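You operate a simulated robot arm through the tools that you are given. There is no shell and no other tool.

The job below is to be done with a simulated robot arm. You get a single attempt, and the scene is never put back.

## Task
Clamp both easel ledges at 1.
Fine: turn each knob to LOOSE, slide the pointer to the number, knob back to TIGHT.

Only the result counts: the job must be done as asked and must still hold three seconds after the hand-in. Knocking over, shifting, dropping, spilling or breaking anything else fails it.

## Robot
A 6-joint arm with a two-finger parallel gripper, fixed in place. Base frame: the origin is on the floor under the middle of its stand, x ahead of it, y to its left, z up. Lengths are in m, angles in rad, forces in N, time in s.
It reaches about 1.313 m from its shoulder. Its first joint turns from -2.897 to 2.897 rad. Payload 3.43 kg.
The TCP is the grasp point between the finger pads, 0.034 m short of the fingertips. In the tool frame z runs along the fingers and y along their closing line. Largest opening 0.128 m; finger width 0.024, thickness 0.012; the body of the gripper, 0.048 by 0.13 m, starts 0.096 m behind the TCP.
Orientation is told as [roll, pitch, yaw] about the base's x, y, z axes, in that order, counted from this pose: with the fingers straight down and closing along the base's y, the tool's x points along the base's -x, its y along +y and its z along -z.

## Interface
- The arm moves only by the tool servo_tool. Its argument "deltas" is a list that holds one entry, the list of rows, each a list of 7 numbers: the shift along the tool's x, y, z in m, then the turn, a rotation vector about the tool's x, y, z in rad, then the closure, from 0 (fully open) to 1 (shut). In form: [[[x, y, z, rx, ry, rz, hand], ...]]. A call has 1 to 20 rows; each row is the pose to reach, as a shift and turn from the pose commanded when the call began, along the tool's axes at that moment. Rows are played at 5 a second. More than 0.05 m and 0.15 rad between two rows, or a gripper value outside its range, and nothing of the call is played. Where a pose cannot be reached the arm comes as near as it can. A force on the tool above 80 N (or 10 N above the force at the start of the call, whichever is more), or a blocked arm, ends the call early, and 0.2 s more pass. The fingers move at their own pace (about 0.153 m/s each) and stop on an object; they squeeze with about 27 N. The grip force told is the motor's: it shows also when the fingers shut on nothing. Time passes only in rows, and 0.2 s behind the last, so rows that repeat a pose let the fingers close. The reply holds the time, the measured pose of the TCP, the force on the tool along the base axes, the opening and the grip force, in the units named above and with some noise, with the torque about the TCP (base axes, N m) and any sound that the robot's microphone picked up.
- Cameras (640 x 400 px; columns grow to the right, rows downward): "scene" is fixed at [0.0485, 0.6509, 1.3034]; the picture's right is [-0.73, -0.68, 0.00], its down [-0.28, 0.30, -0.91] and it looks along [0.62, -0.67, -0.41] (base axes); focal length 334 px, centre (320, 200). "wrist" rides on the gripper at [0.076, -0.011, -0.16] in the tool frame; the picture's right is [0.15, 0.99, 0.00], its down [-0.88, 0.13, -0.46] and it looks along [-0.45, 0.07, 0.89] (tool axes); focal length 234 px, centre (320, 200). There is no depth. A picture from a camera that has moved, and an enlarged one, comes with that camera's place and axes in the base frame and with its lens. The place of the scene camera against the robot may be out by one fixed shift of up to 0.025 m in any direction.
- capture(camera): a new picture of that camera. The clock stands still meanwhile.
- inspect(camera, box): a new picture of the part [left, top, right, bottom] of that camera's present view, enlarged. The clock stands still meanwhile.
- job_done(): hands the job in; it is judged then, once.

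Places have to be worked out from the pictures, the camera data and where the tool is seen. Open the gripper and draw the arm clear of the work before you hand the job in, unless the task says otherwise.

The tools are called by a JSON object that holds its "fn" and its "kwargs". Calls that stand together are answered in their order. servo_tool: Moves the arm, as the interface text tells. Its arguments: {"type":"object","properties":{"deltas":{"type":"array","items":{"type":"array","items":{"type":"array","items":{"type":"number"}}}}},"required":["deltas"]} The other tools are called the same way: capture (camera) takes a picture; inspect (camera, box) takes an enlarged picture of a part of a camera's view; job_done () hands the job in.

At the start:

```text
t: 0.0
tcp_pos: [0.5828, -0.5145, 0.971]
tool_rot: [-0.001, 0.0, -0.002]
contact_force: [0.7, 0.6, 0.0]
torque: [0.03, -0.01, -0.01]
finger_gap: 0.1279
gripper_force: 0.0
```

scene: 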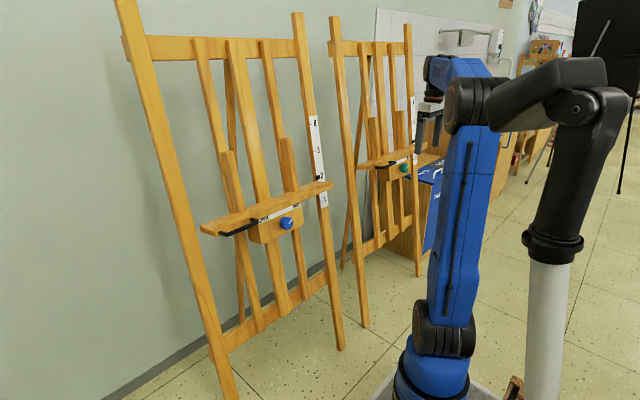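
wrist: 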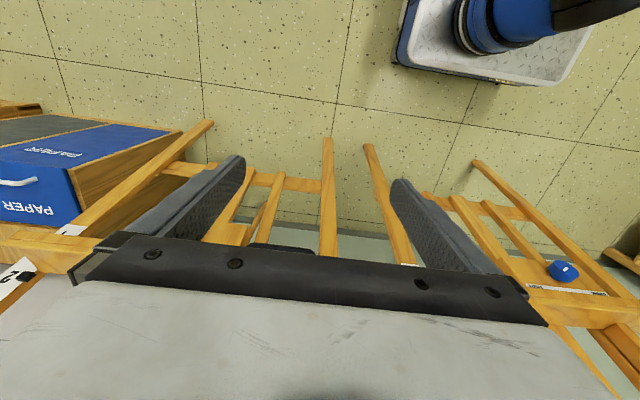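

I'll start with a closer look at both easels from the scene camera.

{"fn": "inspect", "kwargs": {"camera": "scene", "box": [190, 100, 350, 260]}}

{"fn": "inspect", "kwargs": {"camera": "scene", "box": [340, 80, 460, 220]}}

{"fn": "inspect", "kwargs": {"camera": "wrist", "box": [400, 220, 640, 370]}}

{"fn": "inspect", "kwargs": {"camera": "wrist", "box": [0, 180, 160, 320]}}

```text
2.50 times, centred on (270, 180) of scene
camera zoom: at [0.0485, 0.6509, 1.3034], right [-0.73, -0.68, 0.0], down [-0.28, 0.3, -0.91], along [0.62, -0.67, -0.41], focal length 836 px, centre (445, 250)
```

zoom: 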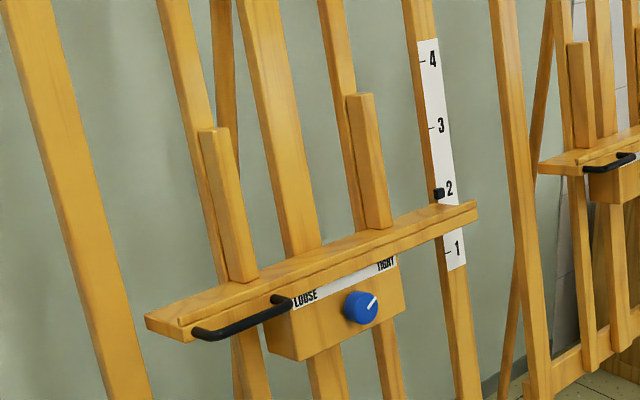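

```text
2.86 times, centred on (400, 150) of scene
camera zoom: at [0.0485, 0.6509, 1.3034], right [-0.73, -0.68, 0.0], down [-0.28, 0.3, -0.91], along [0.62, -0.67, -0.41], focal length 955 px, centre (91, 343)
```

zoom: 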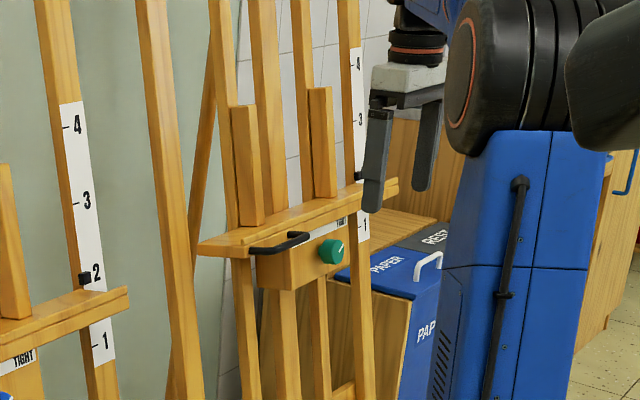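

```text
2.67 times, centred on (520, 295) of wrist
camera zoom: at [0.5078, -0.5269, 1.1301], right [-0.15, 0.99, 0.0], down [0.88, 0.13, 0.46], along [0.45, 0.07, -0.89], focal length 624 px, centre (-213, -53)
```

zoom: 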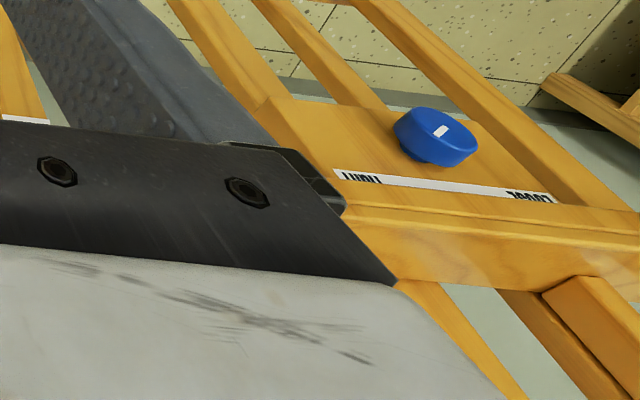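

```text
2.86 times, centred on (80, 250) of wrist
camera zoom: at [0.5078, -0.5269, 1.1301], right [-0.15, 0.99, 0.0], down [0.88, 0.13, 0.46], along [0.45, 0.07, -0.89], focal length 669 px, centre (1006, 57)
```

zoom: 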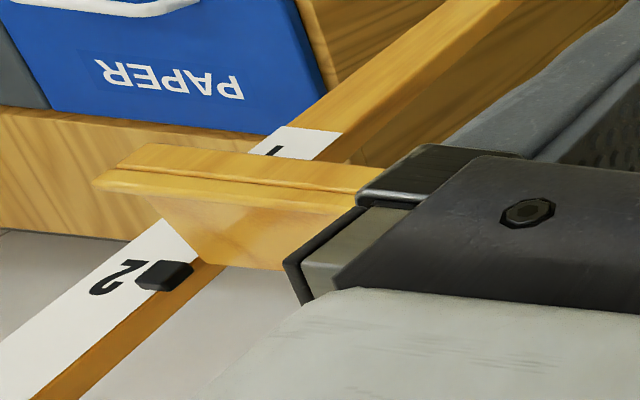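

Both ledges have pointers near 2, and the knobs look set to TIGHT. I'll back the gripper away and pitch it forward so the wrist camera faces the easel on the right (B).

{"fn": "servo_tool", "kwargs": {"deltas": [[[0.02, 0, 0, 0, -0.1375, 0, 0], [0.04, 0, 0, 0, -0.275, 0, 0], [0.06, 0, 0, 0, -0.4125, 0, 0], [0.08, 0, 0, 0, -0.55, 0, 0], [0.1, 0, 0, 0, -0.6875, 0, 0], [0.12, 0, 0, 0, -0.825, 0, 0], [0.14, 0, 0, 0, -0.9625, 0, 0], [0.16, 0, 0, 0, -1.1, 0, 0]]]}}

{"fn": "capture", "kwargs": {"camera": "wrist"}}

{"fn": "capture", "kwargs": {"camera": "scene"}}

```text
t: 1.8
tcp_pos: [0.4223, -0.5162, 0.9698]
tool_rot: [-0.004, -1.102, 0.002]
contact_force: [-0.6, -0.2, -0.1]
torque: [0.01, 0.05, 0.03]
finger_gap: 0.1281
gripper_force: 0.0
```

```text
taken
camera wrist: at [0.247, -0.527, 0.9741], right [-0.07, 0.99, -0.13], down [-0.01, 0.13, 0.99], along [1.0, 0.07, 0.0], focal length 234 px, centre (320, 200)
```

wrist: 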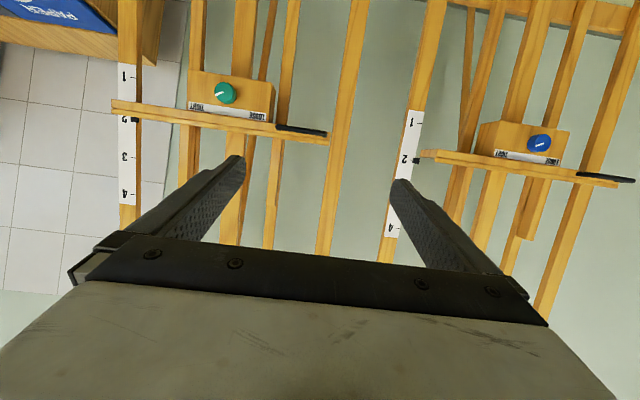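

```text
taken
```

scene: 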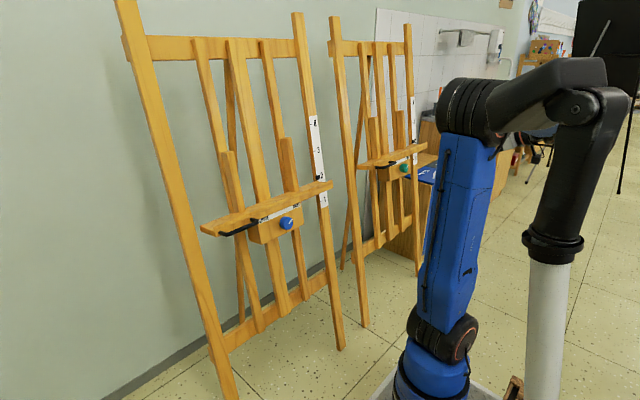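

The view is upside down (image down is world up). I'll zoom in on both ledges to read the pointers, scales and knob marks.

{"fn": "inspect", "kwargs": {"camera": "wrist", "box": [100, 50, 340, 200]}}

{"fn": "inspect", "kwargs": {"camera": "wrist", "box": [380, 90, 640, 250]}}

{"fn": "inspect", "kwargs": {"camera": "scene", "box": [340, 80, 440, 220]}}

{"fn": "inspect", "kwargs": {"camera": "scene", "box": [240, 110, 340, 240]}}

```text
2.67 times, centred on (220, 125) of wrist
camera zoom: at [0.247, -0.527, 0.9741], right [-0.07, 0.99, -0.13], down [-0.01, 0.13, 0.99], along [1.0, 0.07, 0.0], focal length 624 px, centre (587, 400)
```

zoom: 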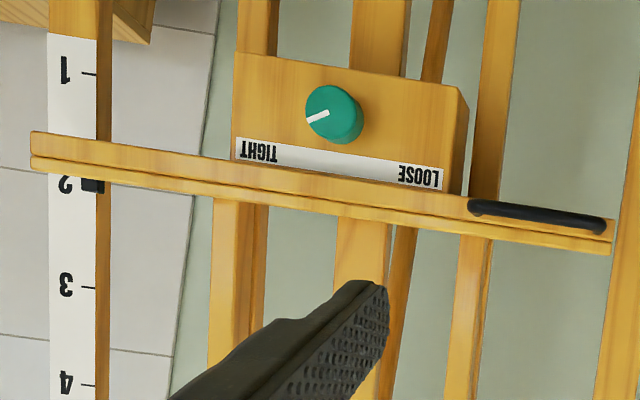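

```text
2.46 times, centred on (510, 170) of wrist
camera zoom: at [0.247, -0.527, 0.9741], right [-0.07, 0.99, -0.13], down [-0.01, 0.13, 0.99], along [1.0, 0.07, 0.0], focal length 576 px, centre (-148, 274)
```

zoom: 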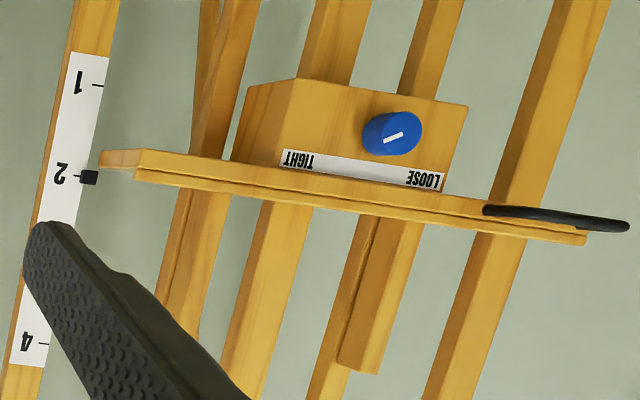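

```text
2.86 times, centred on (390, 150) of scene
camera zoom: at [0.0485, 0.6509, 1.3034], right [-0.73, -0.68, 0.0], down [-0.28, 0.3, -0.91], along [0.62, -0.67, -0.41], focal length 955 px, centre (120, 343)
```

zoom: 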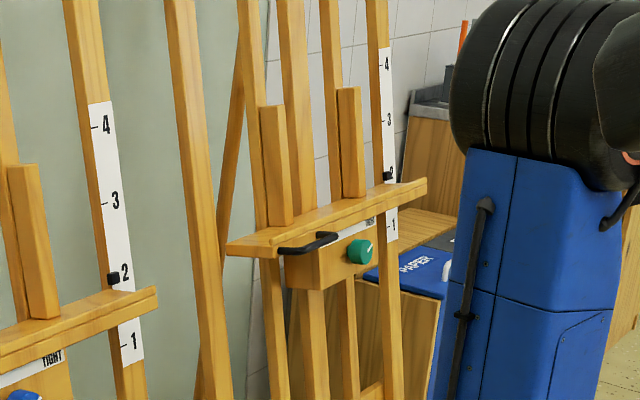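

```text
3.08 times, centred on (290, 175) of scene
camera zoom: at [0.0485, 0.6509, 1.3034], right [-0.73, -0.68, 0.0], down [-0.28, 0.3, -0.91], along [0.62, -0.67, -0.41], focal length 1028 px, centre (412, 277)
```

zoom: 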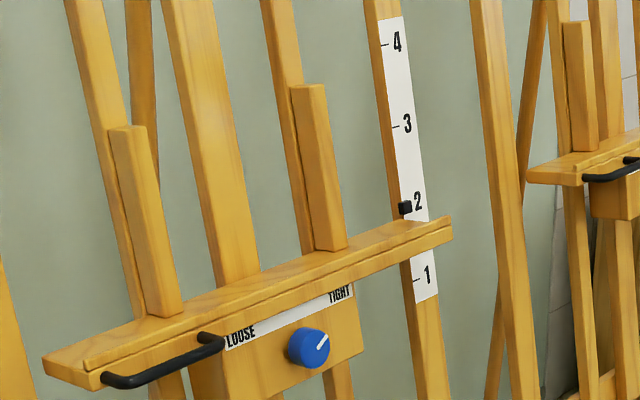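

From these views I put knob B near (0.785, -0.73, 0.766) and knob A near (0.779, 0.024, 0.766). Both marks point to TIGHT, and LOOSE is counter-clockwise. I'll go to about 0.2 m in front of knob B for a close look.

{"fn": "servo_tool", "kwargs": {"deltas": [[[0.0055, -0.023, 0.0278, 0, -0.0325, 0, 0], [0.0111, -0.046, 0.0555, 0, -0.065, 0, 0], [0.0166, -0.069, 0.0833, 0, -0.0975, 0, 0], [0.0222, -0.092, 0.111, 0, -0.13, 0, 0], [0.0277, -0.115, 0.1388, 0, -0.1625, 0, 0], [0.0333, -0.138, 0.1666, 0, -0.195, 0, 0], [0.0388, -0.161, 0.1943, 0, -0.2275, 0, 0], [0.0444, -0.184, 0.2221, 0, -0.26, 0, 0]]]}}

{"fn": "capture", "kwargs": {"camera": "wrist"}}

{"fn": "capture", "kwargs": {"camera": "scene"}}

```text
t: 3.6
tcp_pos: [0.6024, -0.6976, 0.8294]
tool_rot: [-0.008, -1.361, 0.008]
contact_force: [0.5, 0.6, 0.5]
torque: [0.01, 0.03, -0.04]
finger_gap: 0.1278
gripper_force: 0.2
```

```text
taken
camera wrist: at [0.4302, -0.7098, 0.7892], right [-0.03, 0.99, -0.14], down [-0.26, 0.13, 0.96], along [0.96, 0.07, 0.26], focal length 234 px, centre (320, 200)
```

wrist: 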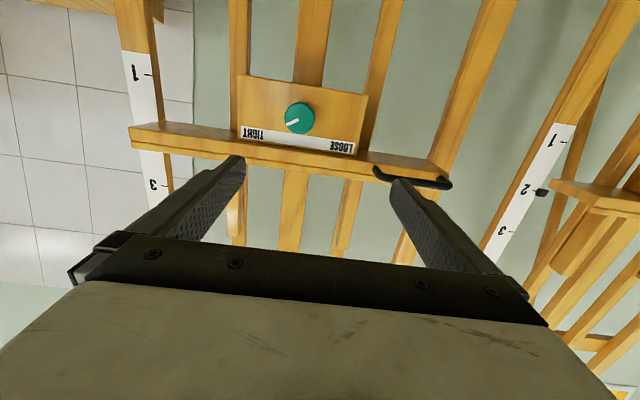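

```text
taken
```

scene: 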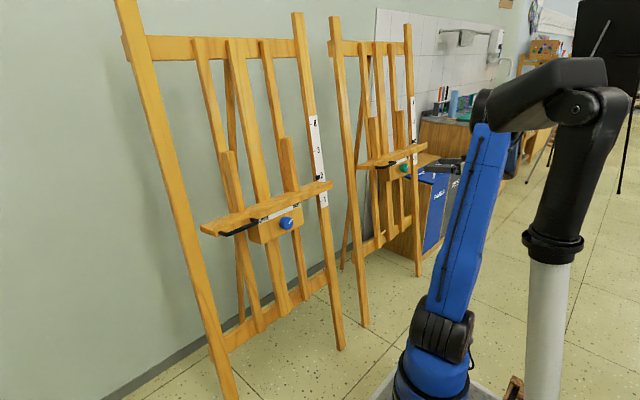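

{"fn": "inspect", "kwargs": {"camera": "wrist", "box": [220, 70, 380, 170]}}

{"fn": "inspect", "kwargs": {"camera": "wrist", "box": [110, 40, 350, 190]}}

{"fn": "inspect", "kwargs": {"camera": "wrist", "box": [340, 90, 580, 240]}}

```text
4.00 times, centred on (300, 120) of wrist
camera zoom: at [0.4302, -0.7098, 0.7892], right [-0.03, 0.99, -0.14], down [-0.26, 0.13, 0.96], along [0.96, 0.07, 0.26], focal length 937 px, centre (400, 520)
```

zoom: 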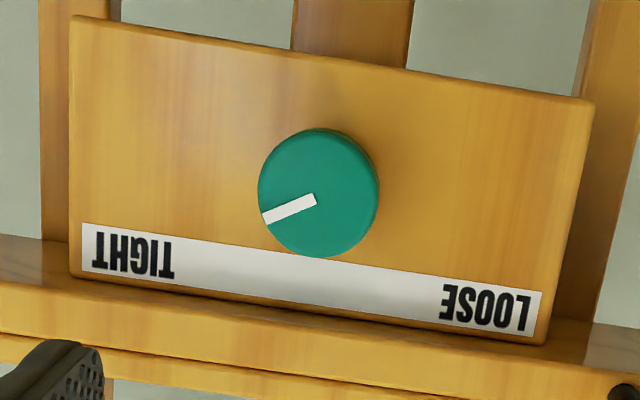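

```text
2.67 times, centred on (230, 115) of wrist
camera zoom: at [0.4302, -0.7098, 0.7892], right [-0.03, 0.99, -0.14], down [-0.26, 0.13, 0.96], along [0.96, 0.07, 0.26], focal length 624 px, centre (560, 427)
```

zoom: 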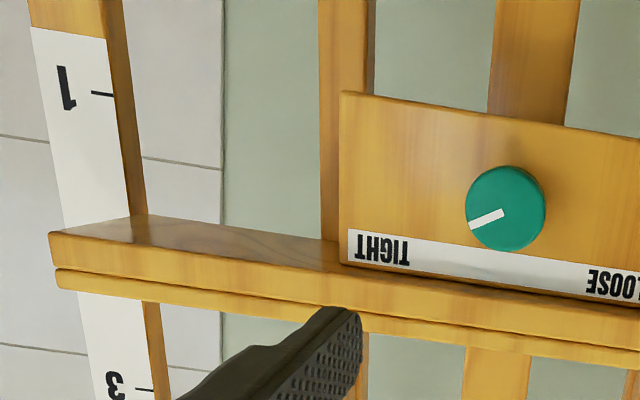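

```text
2.67 times, centred on (460, 165) of wrist
camera zoom: at [0.4302, -0.7098, 0.7892], right [-0.03, 0.99, -0.14], down [-0.26, 0.13, 0.96], along [0.96, 0.07, 0.26], focal length 624 px, centre (-53, 293)
```

zoom: 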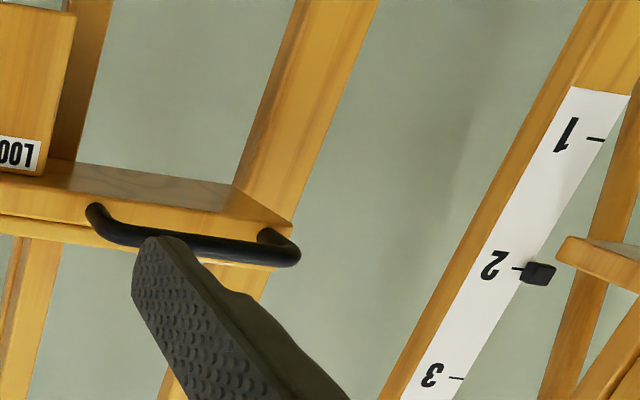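

Knob B's face centre triangulates to about (0.776, -0.730, 0.768). It's about 42 mm across, the block face is nearly square to x with a 5–7° lean, and the mark sits 60° clockwise of up, so LOOSE should be about 120° counter-clockwise. I'll move to 7 cm in front of it, aligned with its axis.

{"fn": "servo_tool", "kwargs": {"deltas": [[[0.0077, -0.0081, 0.0281, 0, -0.025, 0, 0], [0.0154, -0.0162, 0.0562, 0, -0.05, 0, 0], [0.023, -0.0243, 0.0843, 0, -0.075, 0, 0], [0.0307, -0.0324, 0.1124, 0, -0.1, 0, 0], [0.0307, -0.0324, 0.1124, 0, -0.1, 0, 0]]]}}

{"fn": "capture", "kwargs": {"camera": "wrist"}}

{"fn": "inspect", "kwargs": {"camera": "wrist", "box": [220, 80, 420, 205]}}

{"fn": "inspect", "kwargs": {"camera": "scene", "box": [340, 80, 480, 220]}}

```text
t: 4.8
tcp_pos: [0.7042, -0.7327, 0.776]
tool_rot: [-0.004, -1.46, 0.003]
contact_force: [-0.8, 0.5, -0.4]
torque: [0.01, 0.01, 0.03]
finger_gap: 0.128
gripper_force: 0.0
```

```text
taken
camera wrist: at [0.5375, -0.7438, 0.7186], right [-0.01, 0.99, -0.15], down [-0.36, 0.13, 0.93], along [0.93, 0.07, 0.35], focal length 234 px, centre (320, 200)
```

wrist: 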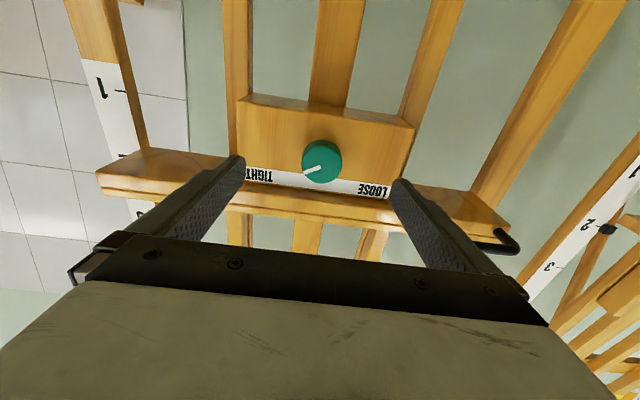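

```text
3.20 times, centred on (320, 142) of wrist
camera zoom: at [0.5375, -0.7438, 0.7186], right [-0.01, 0.99, -0.15], down [-0.36, 0.13, 0.93], along [0.93, 0.07, 0.35], focal length 749 px, centre (320, 384)
```

zoom: 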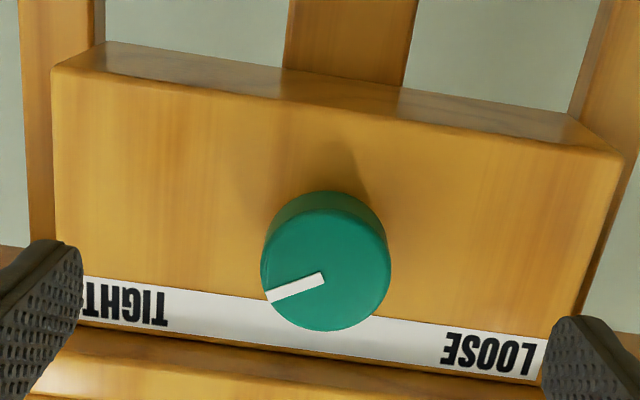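

```text
2.86 times, centred on (410, 150) of scene
camera zoom: at [0.0485, 0.6509, 1.3034], right [-0.73, -0.68, 0.0], down [-0.28, 0.3, -0.91], along [0.62, -0.67, -0.41], focal length 955 px, centre (63, 343)
```

zoom: 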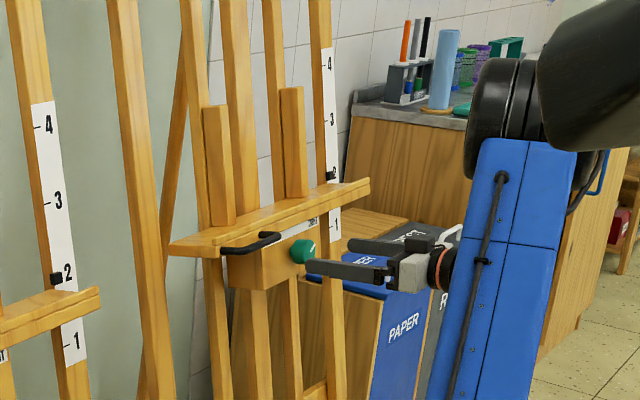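

The knob axis lines up with the tool axis to within about 2 mm. I'll pre-rotate the wrist 0.5 rad clockwise, to leave room for the turn, before moving in.

{"fn": "servo_tool", "kwargs": {"deltas": [[[0, 0.002, 0, 0, 0, 0.125, 0.2], [0, 0.002, 0, 0, 0, 0.25, 0.4], [0, 0.002, 0, 0, 0, 0.375, 0.4], [0, 0.002, 0, 0, 0, 0.5, 0.4], [0, 0.002, 0, 0, 0, 0.5, 0.4]]]}}

{"fn": "capture", "kwargs": {"camera": "wrist"}}

{"fn": "inspect", "kwargs": {"camera": "wrist", "box": [220, 80, 420, 205]}}

```text
t: 6.0
tcp_pos: [0.7055, -0.7294, 0.7761]
tool_rot: [1.343, -1.059, -1.374]
contact_force: [0.3, 0.1, -0.2]
torque: [-0.01, -0.03, 0.01]
finger_gap: 0.0769
gripper_force: 0.1
```

```text
taken
camera wrist: at [0.5382, -0.7037, 0.7224], right [0.04, 0.94, 0.34], down [-0.36, -0.31, 0.88], along [0.93, -0.16, 0.33], focal length 234 px, centre (320, 200)
```

wrist: 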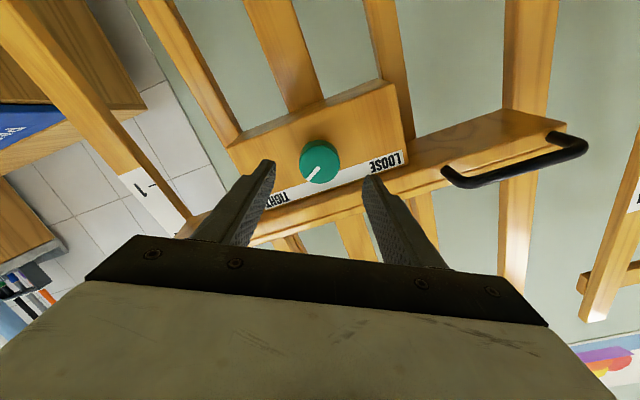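

```text
3.20 times, centred on (320, 142) of wrist
camera zoom: at [0.5382, -0.7037, 0.7224], right [0.04, 0.94, 0.34], down [-0.36, -0.31, 0.88], along [0.93, -0.16, 0.33], focal length 749 px, centre (320, 384)
```

zoom: 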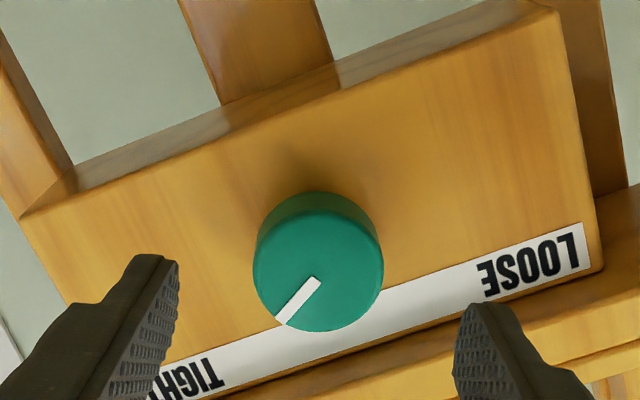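

The knob is centred between the fingers. Next I'll go in 52 mm along the tool axis so the fingertips overlap the knob by about 15 mm, keeping them open.

{"fn": "servo_tool", "kwargs": {"deltas": [[[0, 0, 0.013, 0, 0, 0, 0.4], [0, 0, 0.026, 0, 0, 0, 0.4], [0, 0, 0.039, 0, 0, 0, 0.4], [0, 0, 0.052, 0, 0, 0, 0.4], [0, 0, 0.052, 0, 0, 0, 0.4]]]}}

{"fn": "capture", "kwargs": {"camera": "wrist"}}

{"fn": "inspect", "kwargs": {"camera": "wrist", "box": [220, 110, 420, 235]}}

{"fn": "inspect", "kwargs": {"camera": "scene", "box": [360, 110, 460, 220]}}

```text
t: 7.2
tcp_pos: [0.7542, -0.7294, 0.7712]
tool_rot: [1.343, -1.059, -1.373]
contact_force: [-0.4, -0.1, 0.6]
torque: [0.04, 0.0, -0.01]
finger_gap: 0.0764
gripper_force: 0.0
```

```text
taken
camera wrist: at [0.5886, -0.704, 0.7169], right [0.04, 0.94, 0.34], down [-0.36, -0.31, 0.88], along [0.93, -0.16, 0.33], focal length 234 px, centre (320, 200)
```

wrist: 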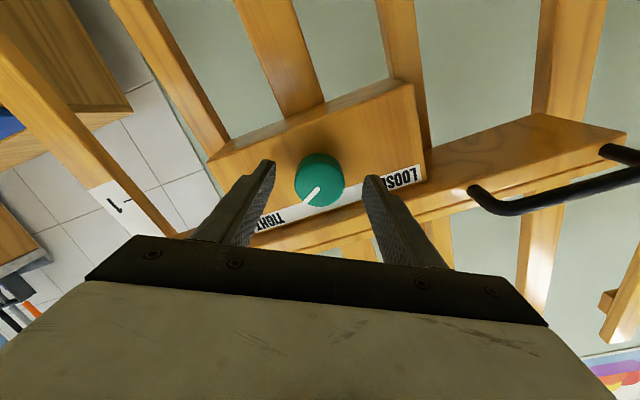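

```text
3.20 times, centred on (320, 172) of wrist
camera zoom: at [0.5886, -0.704, 0.7169], right [0.04, 0.94, 0.34], down [-0.36, -0.31, 0.88], along [0.93, -0.16, 0.33], focal length 749 px, centre (320, 288)
```

zoom: 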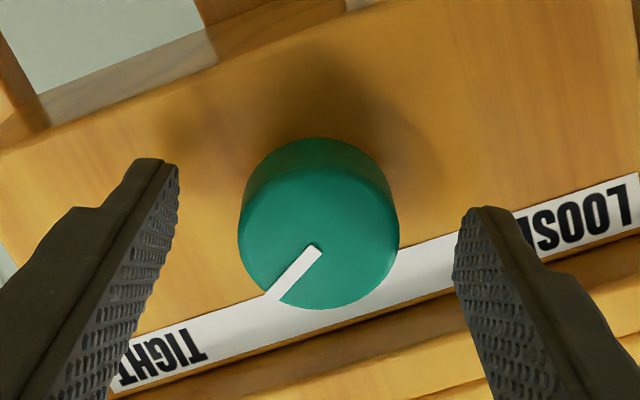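

```text
3.64 times, centred on (410, 165) of scene
camera zoom: at [0.0485, 0.6509, 1.3034], right [-0.73, -0.68, 0.0], down [-0.28, 0.3, -0.91], along [0.62, -0.67, -0.41], focal length 1215 px, centre (-7, 327)
```

zoom: 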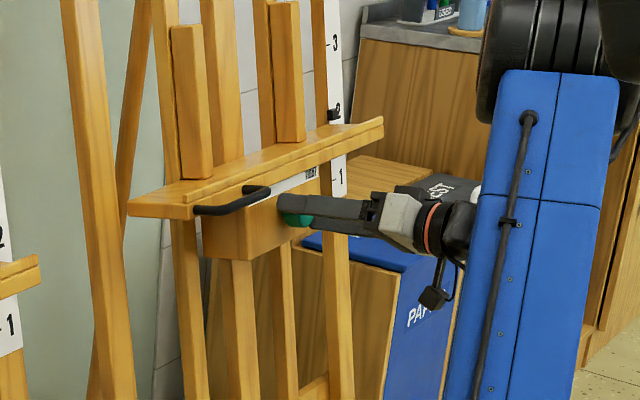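

The knob face is about 20 mm ahead of the TCP, so the fingertips overlap it by about 14 mm. I'll close on it without moving and read the forces.

{"fn": "servo_tool", "kwargs": {"deltas": [[[0, 0, 0, 0, 0, 0, 0.6], [0, 0, 0, 0, 0, 0, 1], [0, 0, 0, 0, 0, 0, 1], [0, 0, 0, 0, 0, 0, 1]]]}}

{"fn": "inspect", "kwargs": {"camera": "wrist", "box": [220, 110, 420, 235]}}

```text
t: 8.2
tcp_pos: [0.754, -0.7305, 0.7698]
tool_rot: [1.342, -1.06, -1.375]
contact_force: [2.8, -9.9, -3.8]
torque: [-0.08, 0.15, -0.41]
finger_gap: 0.0412
gripper_force: 44.9
```

```text
3.20 times, centred on (320, 172) of wrist
camera zoom: at [0.5886, -0.7045, 0.7165], right [0.04, 0.94, 0.34], down [-0.36, -0.31, 0.88], along [0.93, -0.16, 0.33], focal length 749 px, centre (320, 288)
```

zoom: 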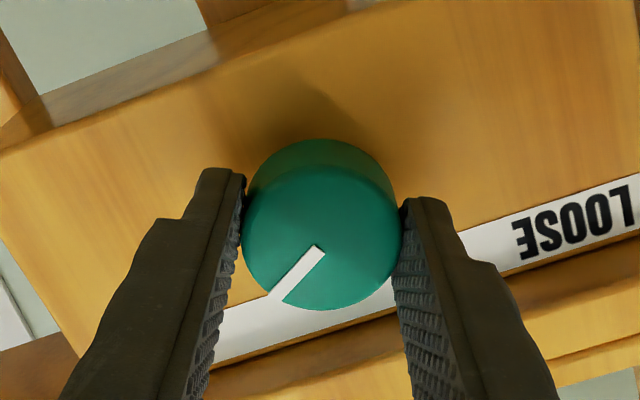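

It's gripped at 41 mm. A side load of about 10 N says I'm roughly 1.3 mm off centre in the closing direction, so I'll shift by that to relieve it.

{"fn": "servo_tool", "kwargs": {"deltas": [[[0, -0.0014, 0, 0, 0, 0, 1], [0, -0.0014, 0, 0, 0, 0, 1]]]}}

```text
t: 8.8
tcp_pos: [0.7557, -0.7305, 0.7704]
tool_rot: [1.346, -1.06, -1.371]
contact_force: [-1.8, -1.8, -0.6]
torque: [0.01, 0.14, -0.03]
finger_gap: 0.0412
gripper_force: 45.4
```

The side load is gone. I'll begin turning counter-clockwise, about 0.6 rad first, and check the torque and the mark.

{"fn": "servo_tool", "kwargs": {"deltas": [[[0, 0, 0, 0, 0, -0.12, 1], [0, 0, 0, 0, 0, -0.24, 1], [0, 0, 0, 0, 0, -0.36, 1], [0, 0, 0, 0, 0, -0.48, 1], [0, 0, 0, 0, 0, -0.6, 1], [0, 0, 0, 0, 0, -0.6, 1]]]}}

{"fn": "inspect", "kwargs": {"camera": "wrist", "box": [220, 110, 420, 235]}}

{"fn": "inspect", "kwargs": {"camera": "scene", "box": [360, 110, 460, 220]}}

```text
t: 10.2
tcp_pos: [0.7544, -0.7316, 0.7706]
tool_rot: [-0.741, -1.422, 0.745]
contact_force: [-34.6, 23.5, -5.5]
torque: [0.1, 0.03, 0.87]
finger_gap: 0.0416
gripper_force: 44.7
```

```text
3.20 times, centred on (320, 172) of wrist
camera zoom: at [0.5888, -0.7498, 0.7141], right [-0.03, 0.97, -0.24], down [-0.36, 0.22, 0.91], along [0.93, 0.11, 0.34], focal length 749 px, centre (320, 288)
```

zoom: 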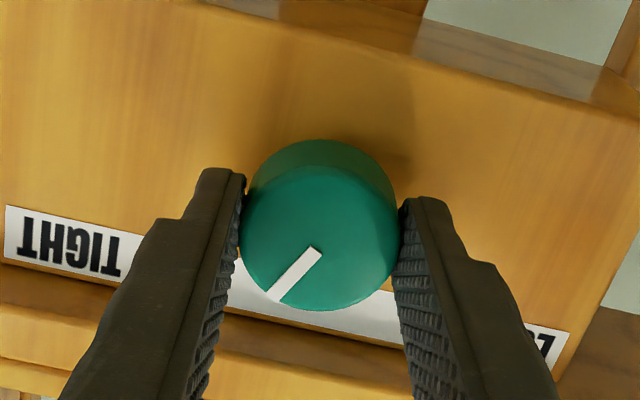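

```text
3.64 times, centred on (410, 165) of scene
camera zoom: at [0.0485, 0.6509, 1.3034], right [-0.73, -0.68, 0.0], down [-0.28, 0.3, -0.91], along [0.62, -0.67, -0.41], focal length 1215 px, centre (-7, 327)
```

zoom: 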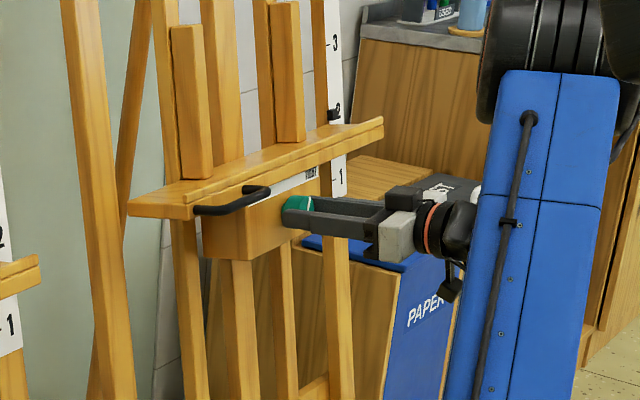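

The knob turned with the gripper, but the load has grown to about -35 N in x and 23 N in y, so the axis is slightly off. I'll ease the tool back and sideways a little and see how the force responds.

{"fn": "servo_tool", "kwargs": {"deltas": [[[0, 0.001, -0.001, 0, 0, 0, 1], [0, 0.002, -0.002, 0, 0, 0, 1], [0, 0.002, -0.002, 0, 0, 0, 1]]]}}

```text
t: 11.0
tcp_pos: [0.756, -0.7294, 0.7705]
tool_rot: [-0.736, -1.423, 0.739]
contact_force: [27.6, -28.4, -3.1]
torque: [-0.09, -0.74, -0.72]
finger_gap: 0.0413
gripper_force: 45.2
```

The arm is stiff, roughly 26–31 N per mm, so the ideal shift was about half of that. I'll take half back and continue 0.3 rad, rotating about the knob's centre, which I estimate 1.6 mm off the tool axis.

{"fn": "servo_tool", "kwargs": {"deltas": [[[0, -0.0011, 0.0009, 0, 0, 0, 1], [0.0001, -0.0009, 0.0009, 0, 0, -0.1, 1], [0.0002, -0.0008, 0.0009, 0, 0, -0.2, 1], [0.0003, -0.0007, 0.0009, 0, 0, -0.3, 1], [0.0003, -0.0007, 0.0009, 0, 0, -0.3, 1]]]}}

```text
t: 12.2
tcp_pos: [0.7553, -0.7298, 0.7688]
tool_rot: [-1.293, -1.155, 1.314]
contact_force: [17.9, -19.1, -0.9]
torque: [-0.07, -0.32, -0.5]
finger_gap: 0.0414
gripper_force: 45.2
```

Forces are about 18–19 N now. I'll correct by the estimated stiffness and continue another 0.3 rad.

{"fn": "servo_tool", "kwargs": {"deltas": [[[0.0003, -0.0007, 0.0006, 0, 0, 0, 1], [0.0003, -0.0007, 0.0006, 0, 0, 0, 1]]]}}

{"fn": "servo_tool", "kwargs": {"deltas": [[[0.0, 0.0, 0, 0, 0, -0.1, 1], [0.0, 0.0, 0, 0, 0, -0.2, 1], [0.0, 0.0, 0, 0, 0, -0.3, 1], [0.0, 0.0, 0, 0, 0, -0.3, 1]]]}}

{"fn": "inspect", "kwargs": {"camera": "wrist", "box": [220, 110, 420, 235]}}

{"fn": "inspect", "kwargs": {"camera": "scene", "box": [360, 110, 460, 220]}}

```text
t: 12.8
tcp_pos: [0.7542, -0.731, 0.7689]
tool_rot: [-1.291, -1.158, 1.313]
contact_force: [-7.3, -1.3, -5.0]
torque: [0.02, 0.19, 0.03]
finger_gap: 0.0415
gripper_force: 45.1
```

```text
t: 13.8
tcp_pos: [0.7547, -0.7301, 0.7702]
tool_rot: [-1.399, -0.863, 1.44]
contact_force: [-25.2, 12.9, -7.3]
torque: [0.11, 0.49, 0.61]
finger_gap: 0.0416
gripper_force: 44.7
```

```text
3.20 times, centred on (320, 172) of wrist
camera zoom: at [0.591, -0.7879, 0.7373], right [-0.08, 0.66, -0.75], down [-0.39, 0.67, 0.64], along [0.92, 0.34, 0.2], focal length 749 px, centre (320, 288)
```

zoom: 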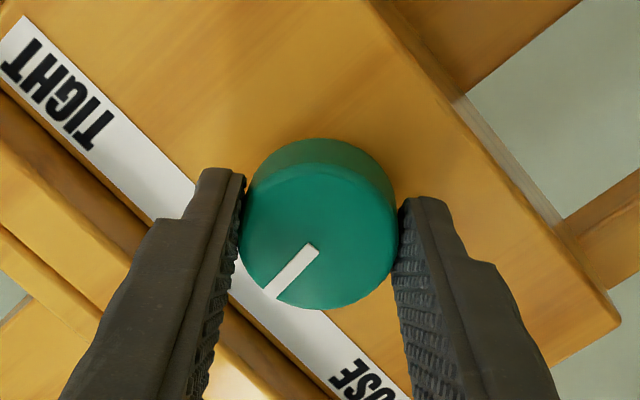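

```text
3.64 times, centred on (410, 165) of scene
camera zoom: at [0.0485, 0.6509, 1.3034], right [-0.73, -0.68, 0.0], down [-0.28, 0.3, -0.91], along [0.62, -0.67, -0.41], focal length 1215 px, centre (-7, 327)
```

zoom: 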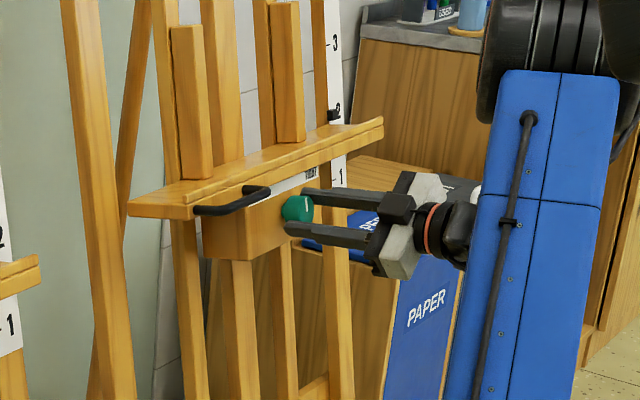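

The mark is just past vertical and the ledge hasn't moved. I'll make a small correction and go another 0.3 rad.

{"fn": "servo_tool", "kwargs": {"deltas": [[[-0.0001, 0.0005, -0.0008, 0, 0, 0, 1], [-0.0001, 0.0005, -0.0008, 0, 0, -0.1, 1], [-0.0001, 0.0005, -0.0008, 0, 0, -0.2, 1], [-0.0001, 0.0005, -0.0008, 0, 0, -0.3, 1], [-0.0001, 0.0005, -0.0008, 0, 0, -0.3, 1]]]}}

```text
t: 15.0
tcp_pos: [0.7697, -0.7736, 0.8425]
tool_rot: [-1.38, -0.619, 1.481]
contact_force: [-0.2, 0.0, -0.7]
torque: [0.03, -0.01, -0.01]
finger_gap: 0.0
gripper_force: 32.6
out of reach, approached as far as the arm can: row 2, 3, 4, 5
```

The arm hit a reach limit, slid off the knob and drifted up. I'll stop and look before doing anything else.

{"fn": "capture", "kwargs": {"camera": "scene"}}

{"fn": "inspect", "kwargs": {"camera": "scene", "box": [340, 80, 460, 220]}}

{"fn": "capture", "kwargs": {"camera": "wrist"}}

```text
taken
```

scene: 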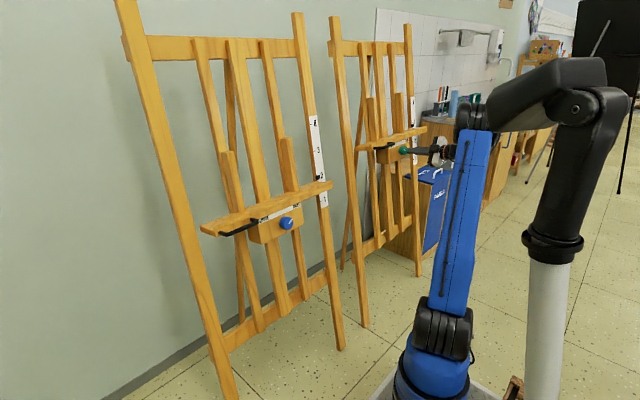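

```text
2.86 times, centred on (400, 150) of scene
camera zoom: at [0.0485, 0.6509, 1.3034], right [-0.73, -0.68, 0.0], down [-0.28, 0.3, -0.91], along [0.62, -0.67, -0.41], focal length 955 px, centre (91, 343)
```

zoom: 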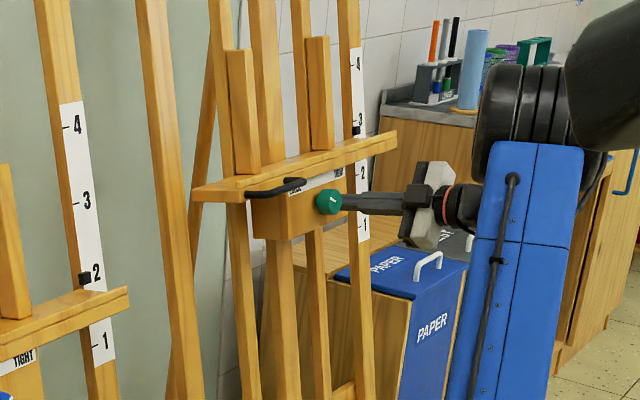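

```text
taken
camera wrist: at [0.6083, -0.8456, 0.8341], right [-0.15, 0.46, -0.88], down [-0.4, 0.78, 0.48], along [0.9, 0.42, 0.07], focal length 234 px, centre (320, 200)
```

wrist: 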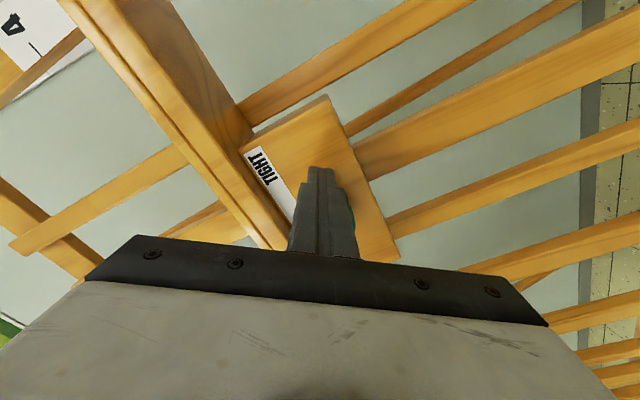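

The loosened ledge B slid up to about 2.8, so the knob is already loose enough to slide, and the fingers are shut beside it. I'll zoom in on the knob and fingers before retreating.

{"fn": "inspect", "kwargs": {"camera": "scene", "box": [380, 120, 460, 180]}}

{"fn": "inspect", "kwargs": {"camera": "wrist", "box": [220, 100, 420, 250]}}

```text
6.67 times, centred on (420, 150) of scene
camera zoom: at [0.0485, 0.6509, 1.3034], right [-0.73, -0.68, 0.0], down [-0.28, 0.3, -0.91], along [0.62, -0.67, -0.41], focal length 2228 px, centre (-347, 533)
```

zoom: 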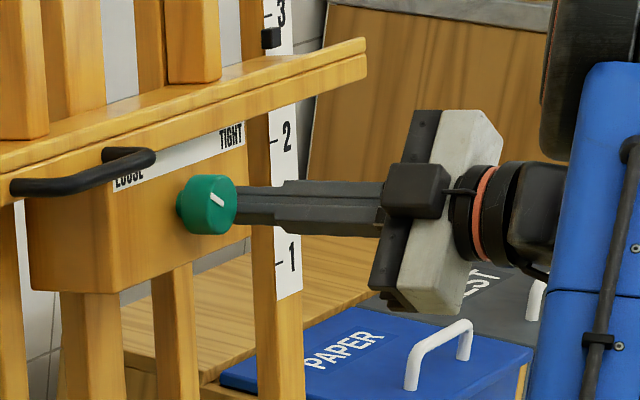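

```text
2.67 times, centred on (320, 175) of wrist
camera zoom: at [0.6083, -0.8456, 0.8341], right [-0.15, 0.46, -0.88], down [-0.4, 0.78, 0.48], along [0.9, 0.42, 0.07], focal length 624 px, centre (320, 267)
```

zoom: 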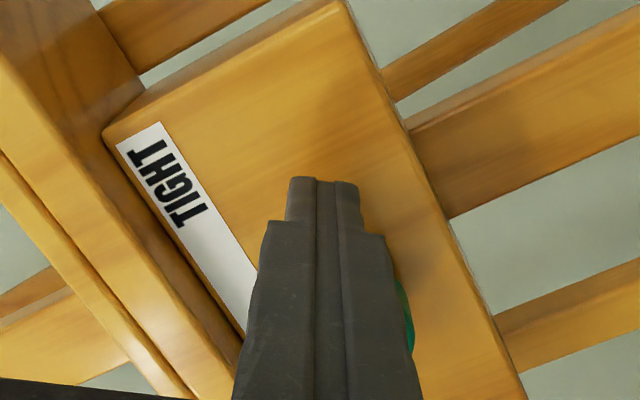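

The mark now points up-left and the ledge is holding at about 2.8. The closed fingers sit just right of the knob, so I'll retreat straight back along the tool axis while unwinding the wrist.

{"fn": "servo_tool", "kwargs": {"deltas": [[[0, 0, -0.02, 0, 0, 0.12, 1], [0, 0, -0.045, 0, 0, 0.24, 1], [0, 0, -0.07, 0, 0, 0.36, 1], [0, 0, -0.1, 0, 0, 0.48, 1], [0, 0, -0.13, 0, 0, 0.6, 1], [0, 0, -0.13, 0, 0, 0.6, 1]]]}}

{"fn": "inspect", "kwargs": {"camera": "scene", "box": [360, 100, 480, 190]}}

{"fn": "capture", "kwargs": {"camera": "wrist"}}

```text
t: 16.4
tcp_pos: [0.6407, -0.7766, 0.8652]
tool_rot: [-1.132, -1.198, 1.183]
contact_force: [0.2, 0.4, -0.6]
torque: [-0.01, -0.01, 0.0]
finger_gap: 0.0001
gripper_force: 32.4
```

```text
4.44 times, centred on (420, 145) of scene
camera zoom: at [0.0485, 0.6509, 1.3034], right [-0.73, -0.68, 0.0], down [-0.28, 0.3, -0.91], along [0.62, -0.67, -0.41], focal length 1486 px, centre (-124, 444)
```

zoom: 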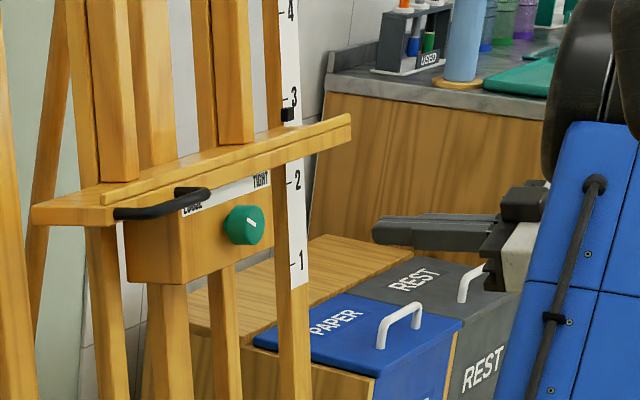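

```text
taken
camera wrist: at [0.4735, -0.8163, 0.8221], right [-0.09, 0.88, -0.46], down [-0.34, 0.41, 0.85], along [0.94, 0.24, 0.26], focal length 234 px, centre (320, 200)
```

wrist: 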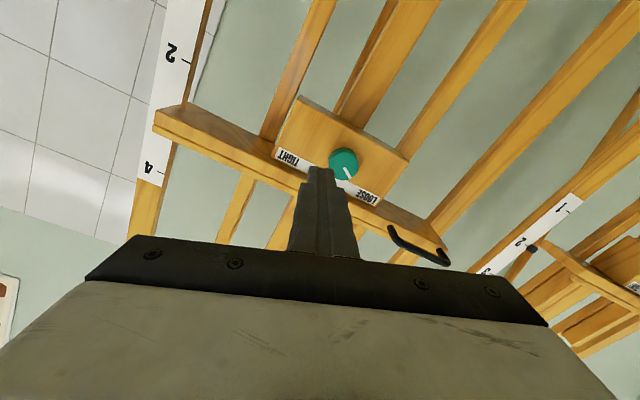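

The ledge stays put by friction when loose. The wrist-roll limit is just past where I was, so I'll re-grip with the wrist flipped to the other side of its range. First I'll square up the tool axis.

{"fn": "servo_tool", "kwargs": {"deltas": [[[-0.006, 0.0226, 0.0008, 0.0187, -0.017, 0, 1], [-0.012, 0.0452, 0.0017, 0.0375, -0.0339, 0, 1], [-0.012, 0.0452, 0.0017, 0.0375, -0.0339, 0, 1]]]}}

{"fn": "capture", "kwargs": {"camera": "wrist"}}

{"fn": "inspect", "kwargs": {"camera": "wrist", "box": [220, 80, 420, 205]}}

```text
t: 17.2
tcp_pos: [0.6423, -0.7298, 0.8592]
tool_rot: [-1.257, -1.208, 1.273]
contact_force: [-0.6, 0.0, 0.9]
torque: [0.01, -0.01, 0.0]
finger_gap: 0.0
gripper_force: 32.9
```

```text
taken
camera wrist: at [0.4762, -0.7657, 0.8093], right [-0.05, 0.88, -0.47], down [-0.37, 0.42, 0.83], along [0.93, 0.21, 0.3], focal length 234 px, centre (320, 200)
```

wrist: 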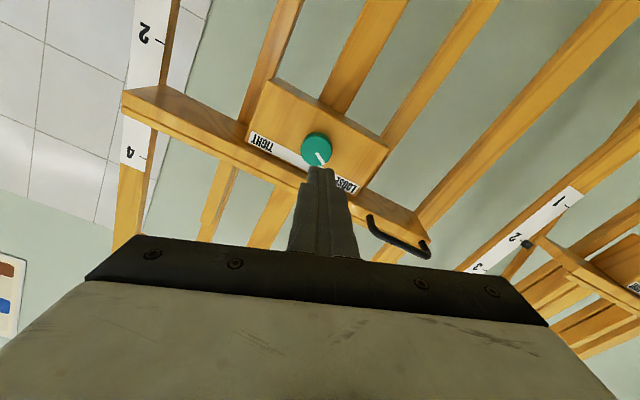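

```text
3.20 times, centred on (320, 142) of wrist
camera zoom: at [0.4762, -0.7657, 0.8093], right [-0.05, 0.88, -0.47], down [-0.37, 0.42, 0.83], along [0.93, 0.21, 0.3], focal length 749 px, centre (320, 384)
```

zoom: 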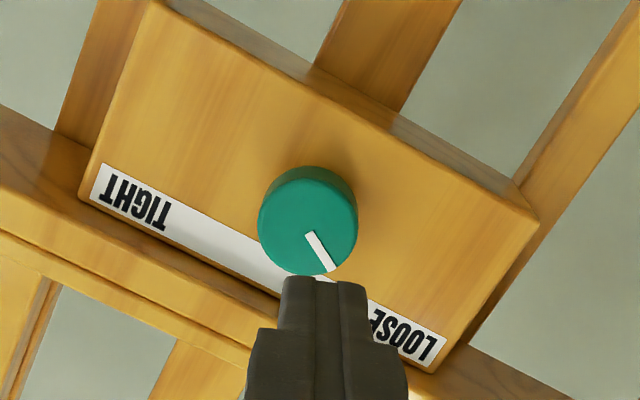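

The mark reads about 58° left of up, so knob B is already at LOOSE. What's left there is to slide down to 1 and turn 120° clockwise, so I'll check in free space that the roll range up to about +2.6 rad is reachable.

{"fn": "servo_tool", "kwargs": {"deltas": [[[0, 0, 0, 0, 0, 0.147, 0.45], [0, 0, 0, 0, 0, 0.294, 0.45], [0, 0, 0, 0, 0, 0.441, 0.45], [0, 0, 0, 0, 0, 0.588, 0.45], [0, 0, 0, 0, 0, 0.735, 0.45], [0, 0, 0, 0, 0, 0.882, 0.45], [0, 0, 0, 0, 0, 1.029, 0.45], [0, 0, 0, 0, 0, 1.176, 0.45], [0, 0, 0, 0, 0, 1.323, 0.45], [0, 0, 0, 0, 0, 1.47, 0.45], [0, 0, 0, 0, 0, 1.617, 0.45], [0, 0, 0, 0, 0, 1.764, 0.45], [0, 0, 0, 0, 0, 1.911, 0.45], [0, 0, 0, 0, 0, 2.058, 0.45], [0, 0, 0, 0, 0, 2.205, 0.45], [0, 0, 0, 0, 0, 2.352, 0.45], [0, 0, 0, 0, 0, 2.499, 0.45], [0, 0, 0, 0, 0, 2.646, 0.45], [0, 0, 0, 0, 0, 2.793, 0.45], [0, 0, 0, 0, 0, 2.94, 0.45]]]}}

{"fn": "capture", "kwargs": {"camera": "wrist"}}

{"fn": "inspect", "kwargs": {"camera": "wrist", "box": [220, 80, 420, 205]}}

```text
t: 21.4
tcp_pos: [0.6414, -0.7293, 0.86]
tool_rot: [1.36, 1.018, -1.752]
contact_force: [0.3, -1.2, 0.0]
torque: [0.02, 0.0, 0.03]
finger_gap: 0.0704
gripper_force: 0.2
```

```text
taken
camera wrist: at [0.4896, -0.6814, 0.9353], right [0.07, -0.77, 0.63], down [-0.53, -0.57, -0.63], along [0.85, -0.29, -0.45], focal length 234 px, centre (320, 200)
```

wrist: 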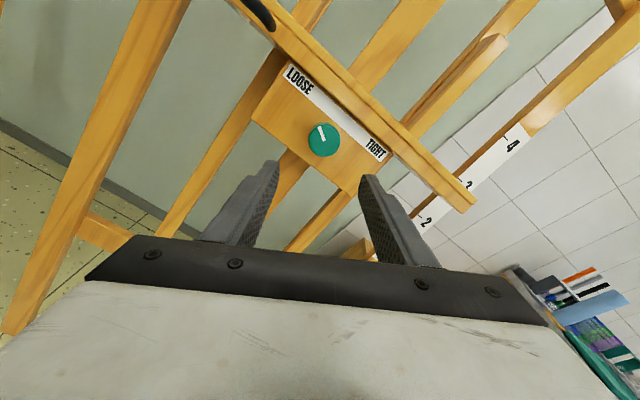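

```text
3.20 times, centred on (320, 142) of wrist
camera zoom: at [0.4896, -0.6814, 0.9353], right [0.07, -0.77, 0.63], down [-0.53, -0.57, -0.63], along [0.85, -0.29, -0.45], focal length 749 px, centre (320, 384)
```

zoom: 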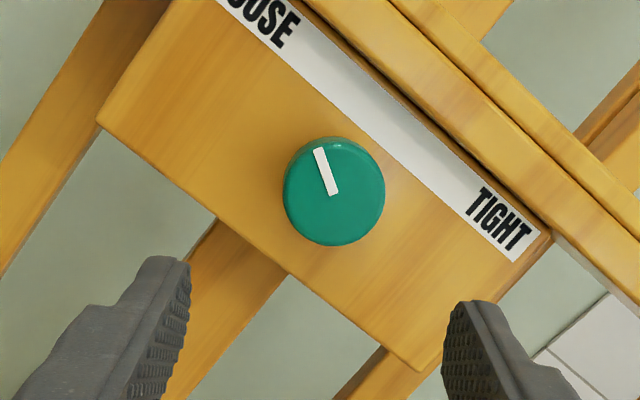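

Roll +2.6 is reachable. I'll zoom on the pointer and scale of B from both cameras to measure how far it has to slide.

{"fn": "inspect", "kwargs": {"camera": "wrist", "box": [400, 110, 560, 260]}}

{"fn": "inspect", "kwargs": {"camera": "scene", "box": [385, 90, 445, 170]}}

{"fn": "inspect", "kwargs": {"camera": "scene", "box": [285, 100, 345, 230]}}

```text
2.67 times, centred on (480, 185) of wrist
camera zoom: at [0.4896, -0.6814, 0.9353], right [0.07, -0.77, 0.63], down [-0.53, -0.57, -0.63], along [0.85, -0.29, -0.45], focal length 624 px, centre (-107, 240)
```

zoom: 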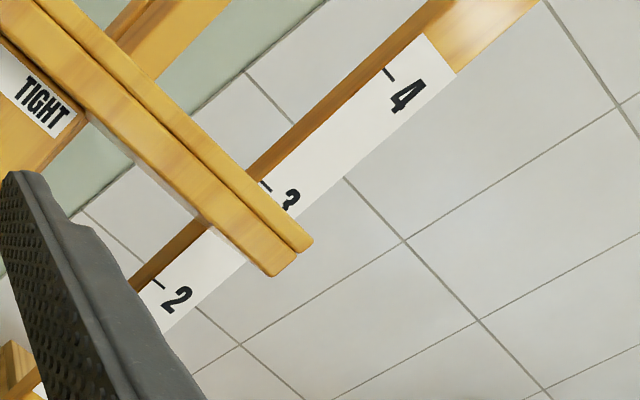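

```text
5.00 times, centred on (415, 130) of scene
camera zoom: at [0.0485, 0.6509, 1.3034], right [-0.73, -0.68, 0.0], down [-0.28, 0.3, -0.91], along [0.62, -0.67, -0.41], focal length 1671 px, centre (-155, 550)
```

zoom: 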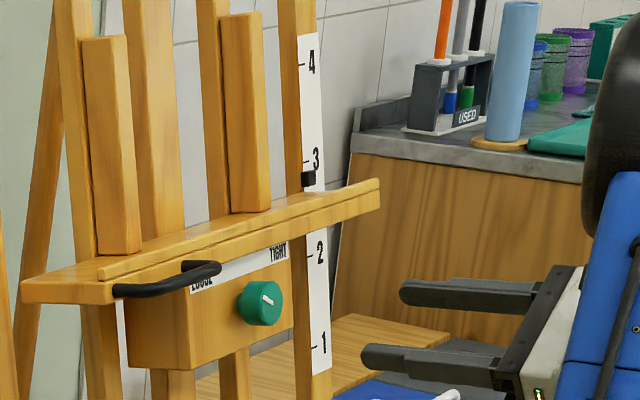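

```text
3.08 times, centred on (315, 165) of scene
camera zoom: at [0.0485, 0.6509, 1.3034], right [-0.73, -0.68, 0.0], down [-0.28, 0.3, -0.91], along [0.62, -0.67, -0.41], focal length 1028 px, centre (335, 308)
```

zoom: 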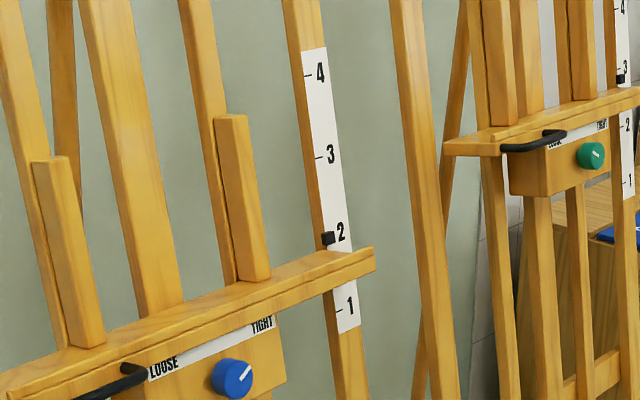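

By the scene view ledge B sits at about 2.83, so it needs to come down about 183 mm. The knob is 6.5 mm above and 2 mm right of my axis; I'll rotate to roll +0.45 with those corrections and verify.

{"fn": "servo_tool", "kwargs": {"deltas": [[[0.001, 0.001, 0, 0, 0, -0.147, 0.45], [0.002, 0.002, 0, 0, 0, -0.294, 0.45], [0.003, 0.003, 0, 0, 0, -0.441, 0.45], [0.0045, 0.0053, 0, 0, 0, -0.588, 0.45], [0.0045, 0.0053, 0, 0, 0, -0.735, 0.45], [0.0045, 0.0053, 0, 0, 0, -0.882, 0.45], [0.0045, 0.0053, 0, 0, 0, -1.029, 0.45], [0.0045, 0.0053, 0, 0, 0, -1.176, 0.45], [0.0045, 0.0053, 0, 0, 0, -1.323, 0.45], [0.0045, 0.0053, 0, 0, 0, -1.47, 0.45], [0.0045, 0.0053, 0, 0, 0, -1.617, 0.45], [0.0045, 0.0053, 0, 0, 0, -1.764, 0.45], [0.0045, 0.0053, 0, 0, 0, -1.911, 0.45], [0.0045, 0.0053, 0, 0, 0, -2.058, 0.45], [0.0045, 0.0053, 0, 0, 0, -2.15, 0.45], [0.0045, 0.0053, 0.03, 0, 0, -2.15, 0.45], [0.0045, 0.0053, 0.06, 0, 0, -2.15, 0.45], [0.0045, 0.0053, 0.06, 0, 0, -2.15, 0.45]]]}}

{"fn": "capture", "kwargs": {"camera": "wrist"}}

{"fn": "inspect", "kwargs": {"camera": "wrist", "box": [220, 80, 420, 205]}}

```text
t: 25.2
tcp_pos: [0.7025, -0.7321, 0.8591]
tool_rot: [1.318, -1.113, -1.344]
contact_force: [0.6, 0.1, 0.5]
torque: [0.0, 0.02, 0.0]
finger_gap: 0.0704
gripper_force: 0.1
```

```text
taken
camera wrist: at [0.536, -0.7097, 0.8046], right [0.03, 0.96, 0.29], down [-0.36, -0.26, 0.9], along [0.93, -0.14, 0.33], focal length 234 px, centre (320, 200)
```

wrist: 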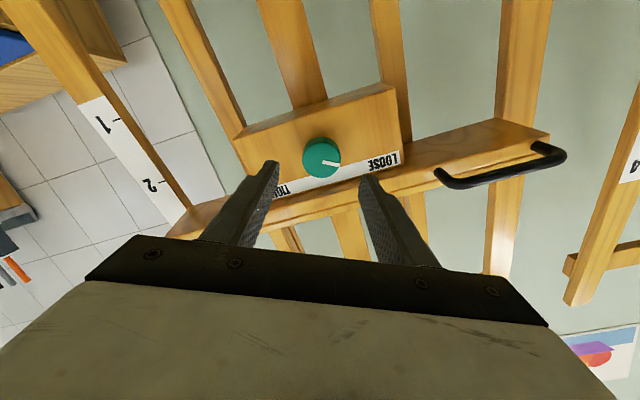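

```text
3.20 times, centred on (320, 142) of wrist
camera zoom: at [0.536, -0.7097, 0.8046], right [0.03, 0.96, 0.29], down [-0.36, -0.26, 0.9], along [0.93, -0.14, 0.33], focal length 749 px, centre (320, 384)
```

zoom: 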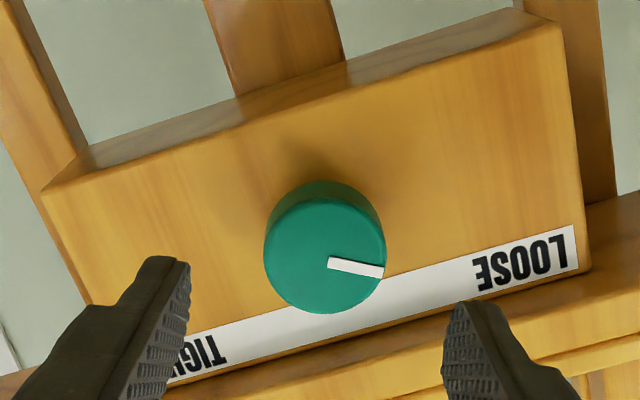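

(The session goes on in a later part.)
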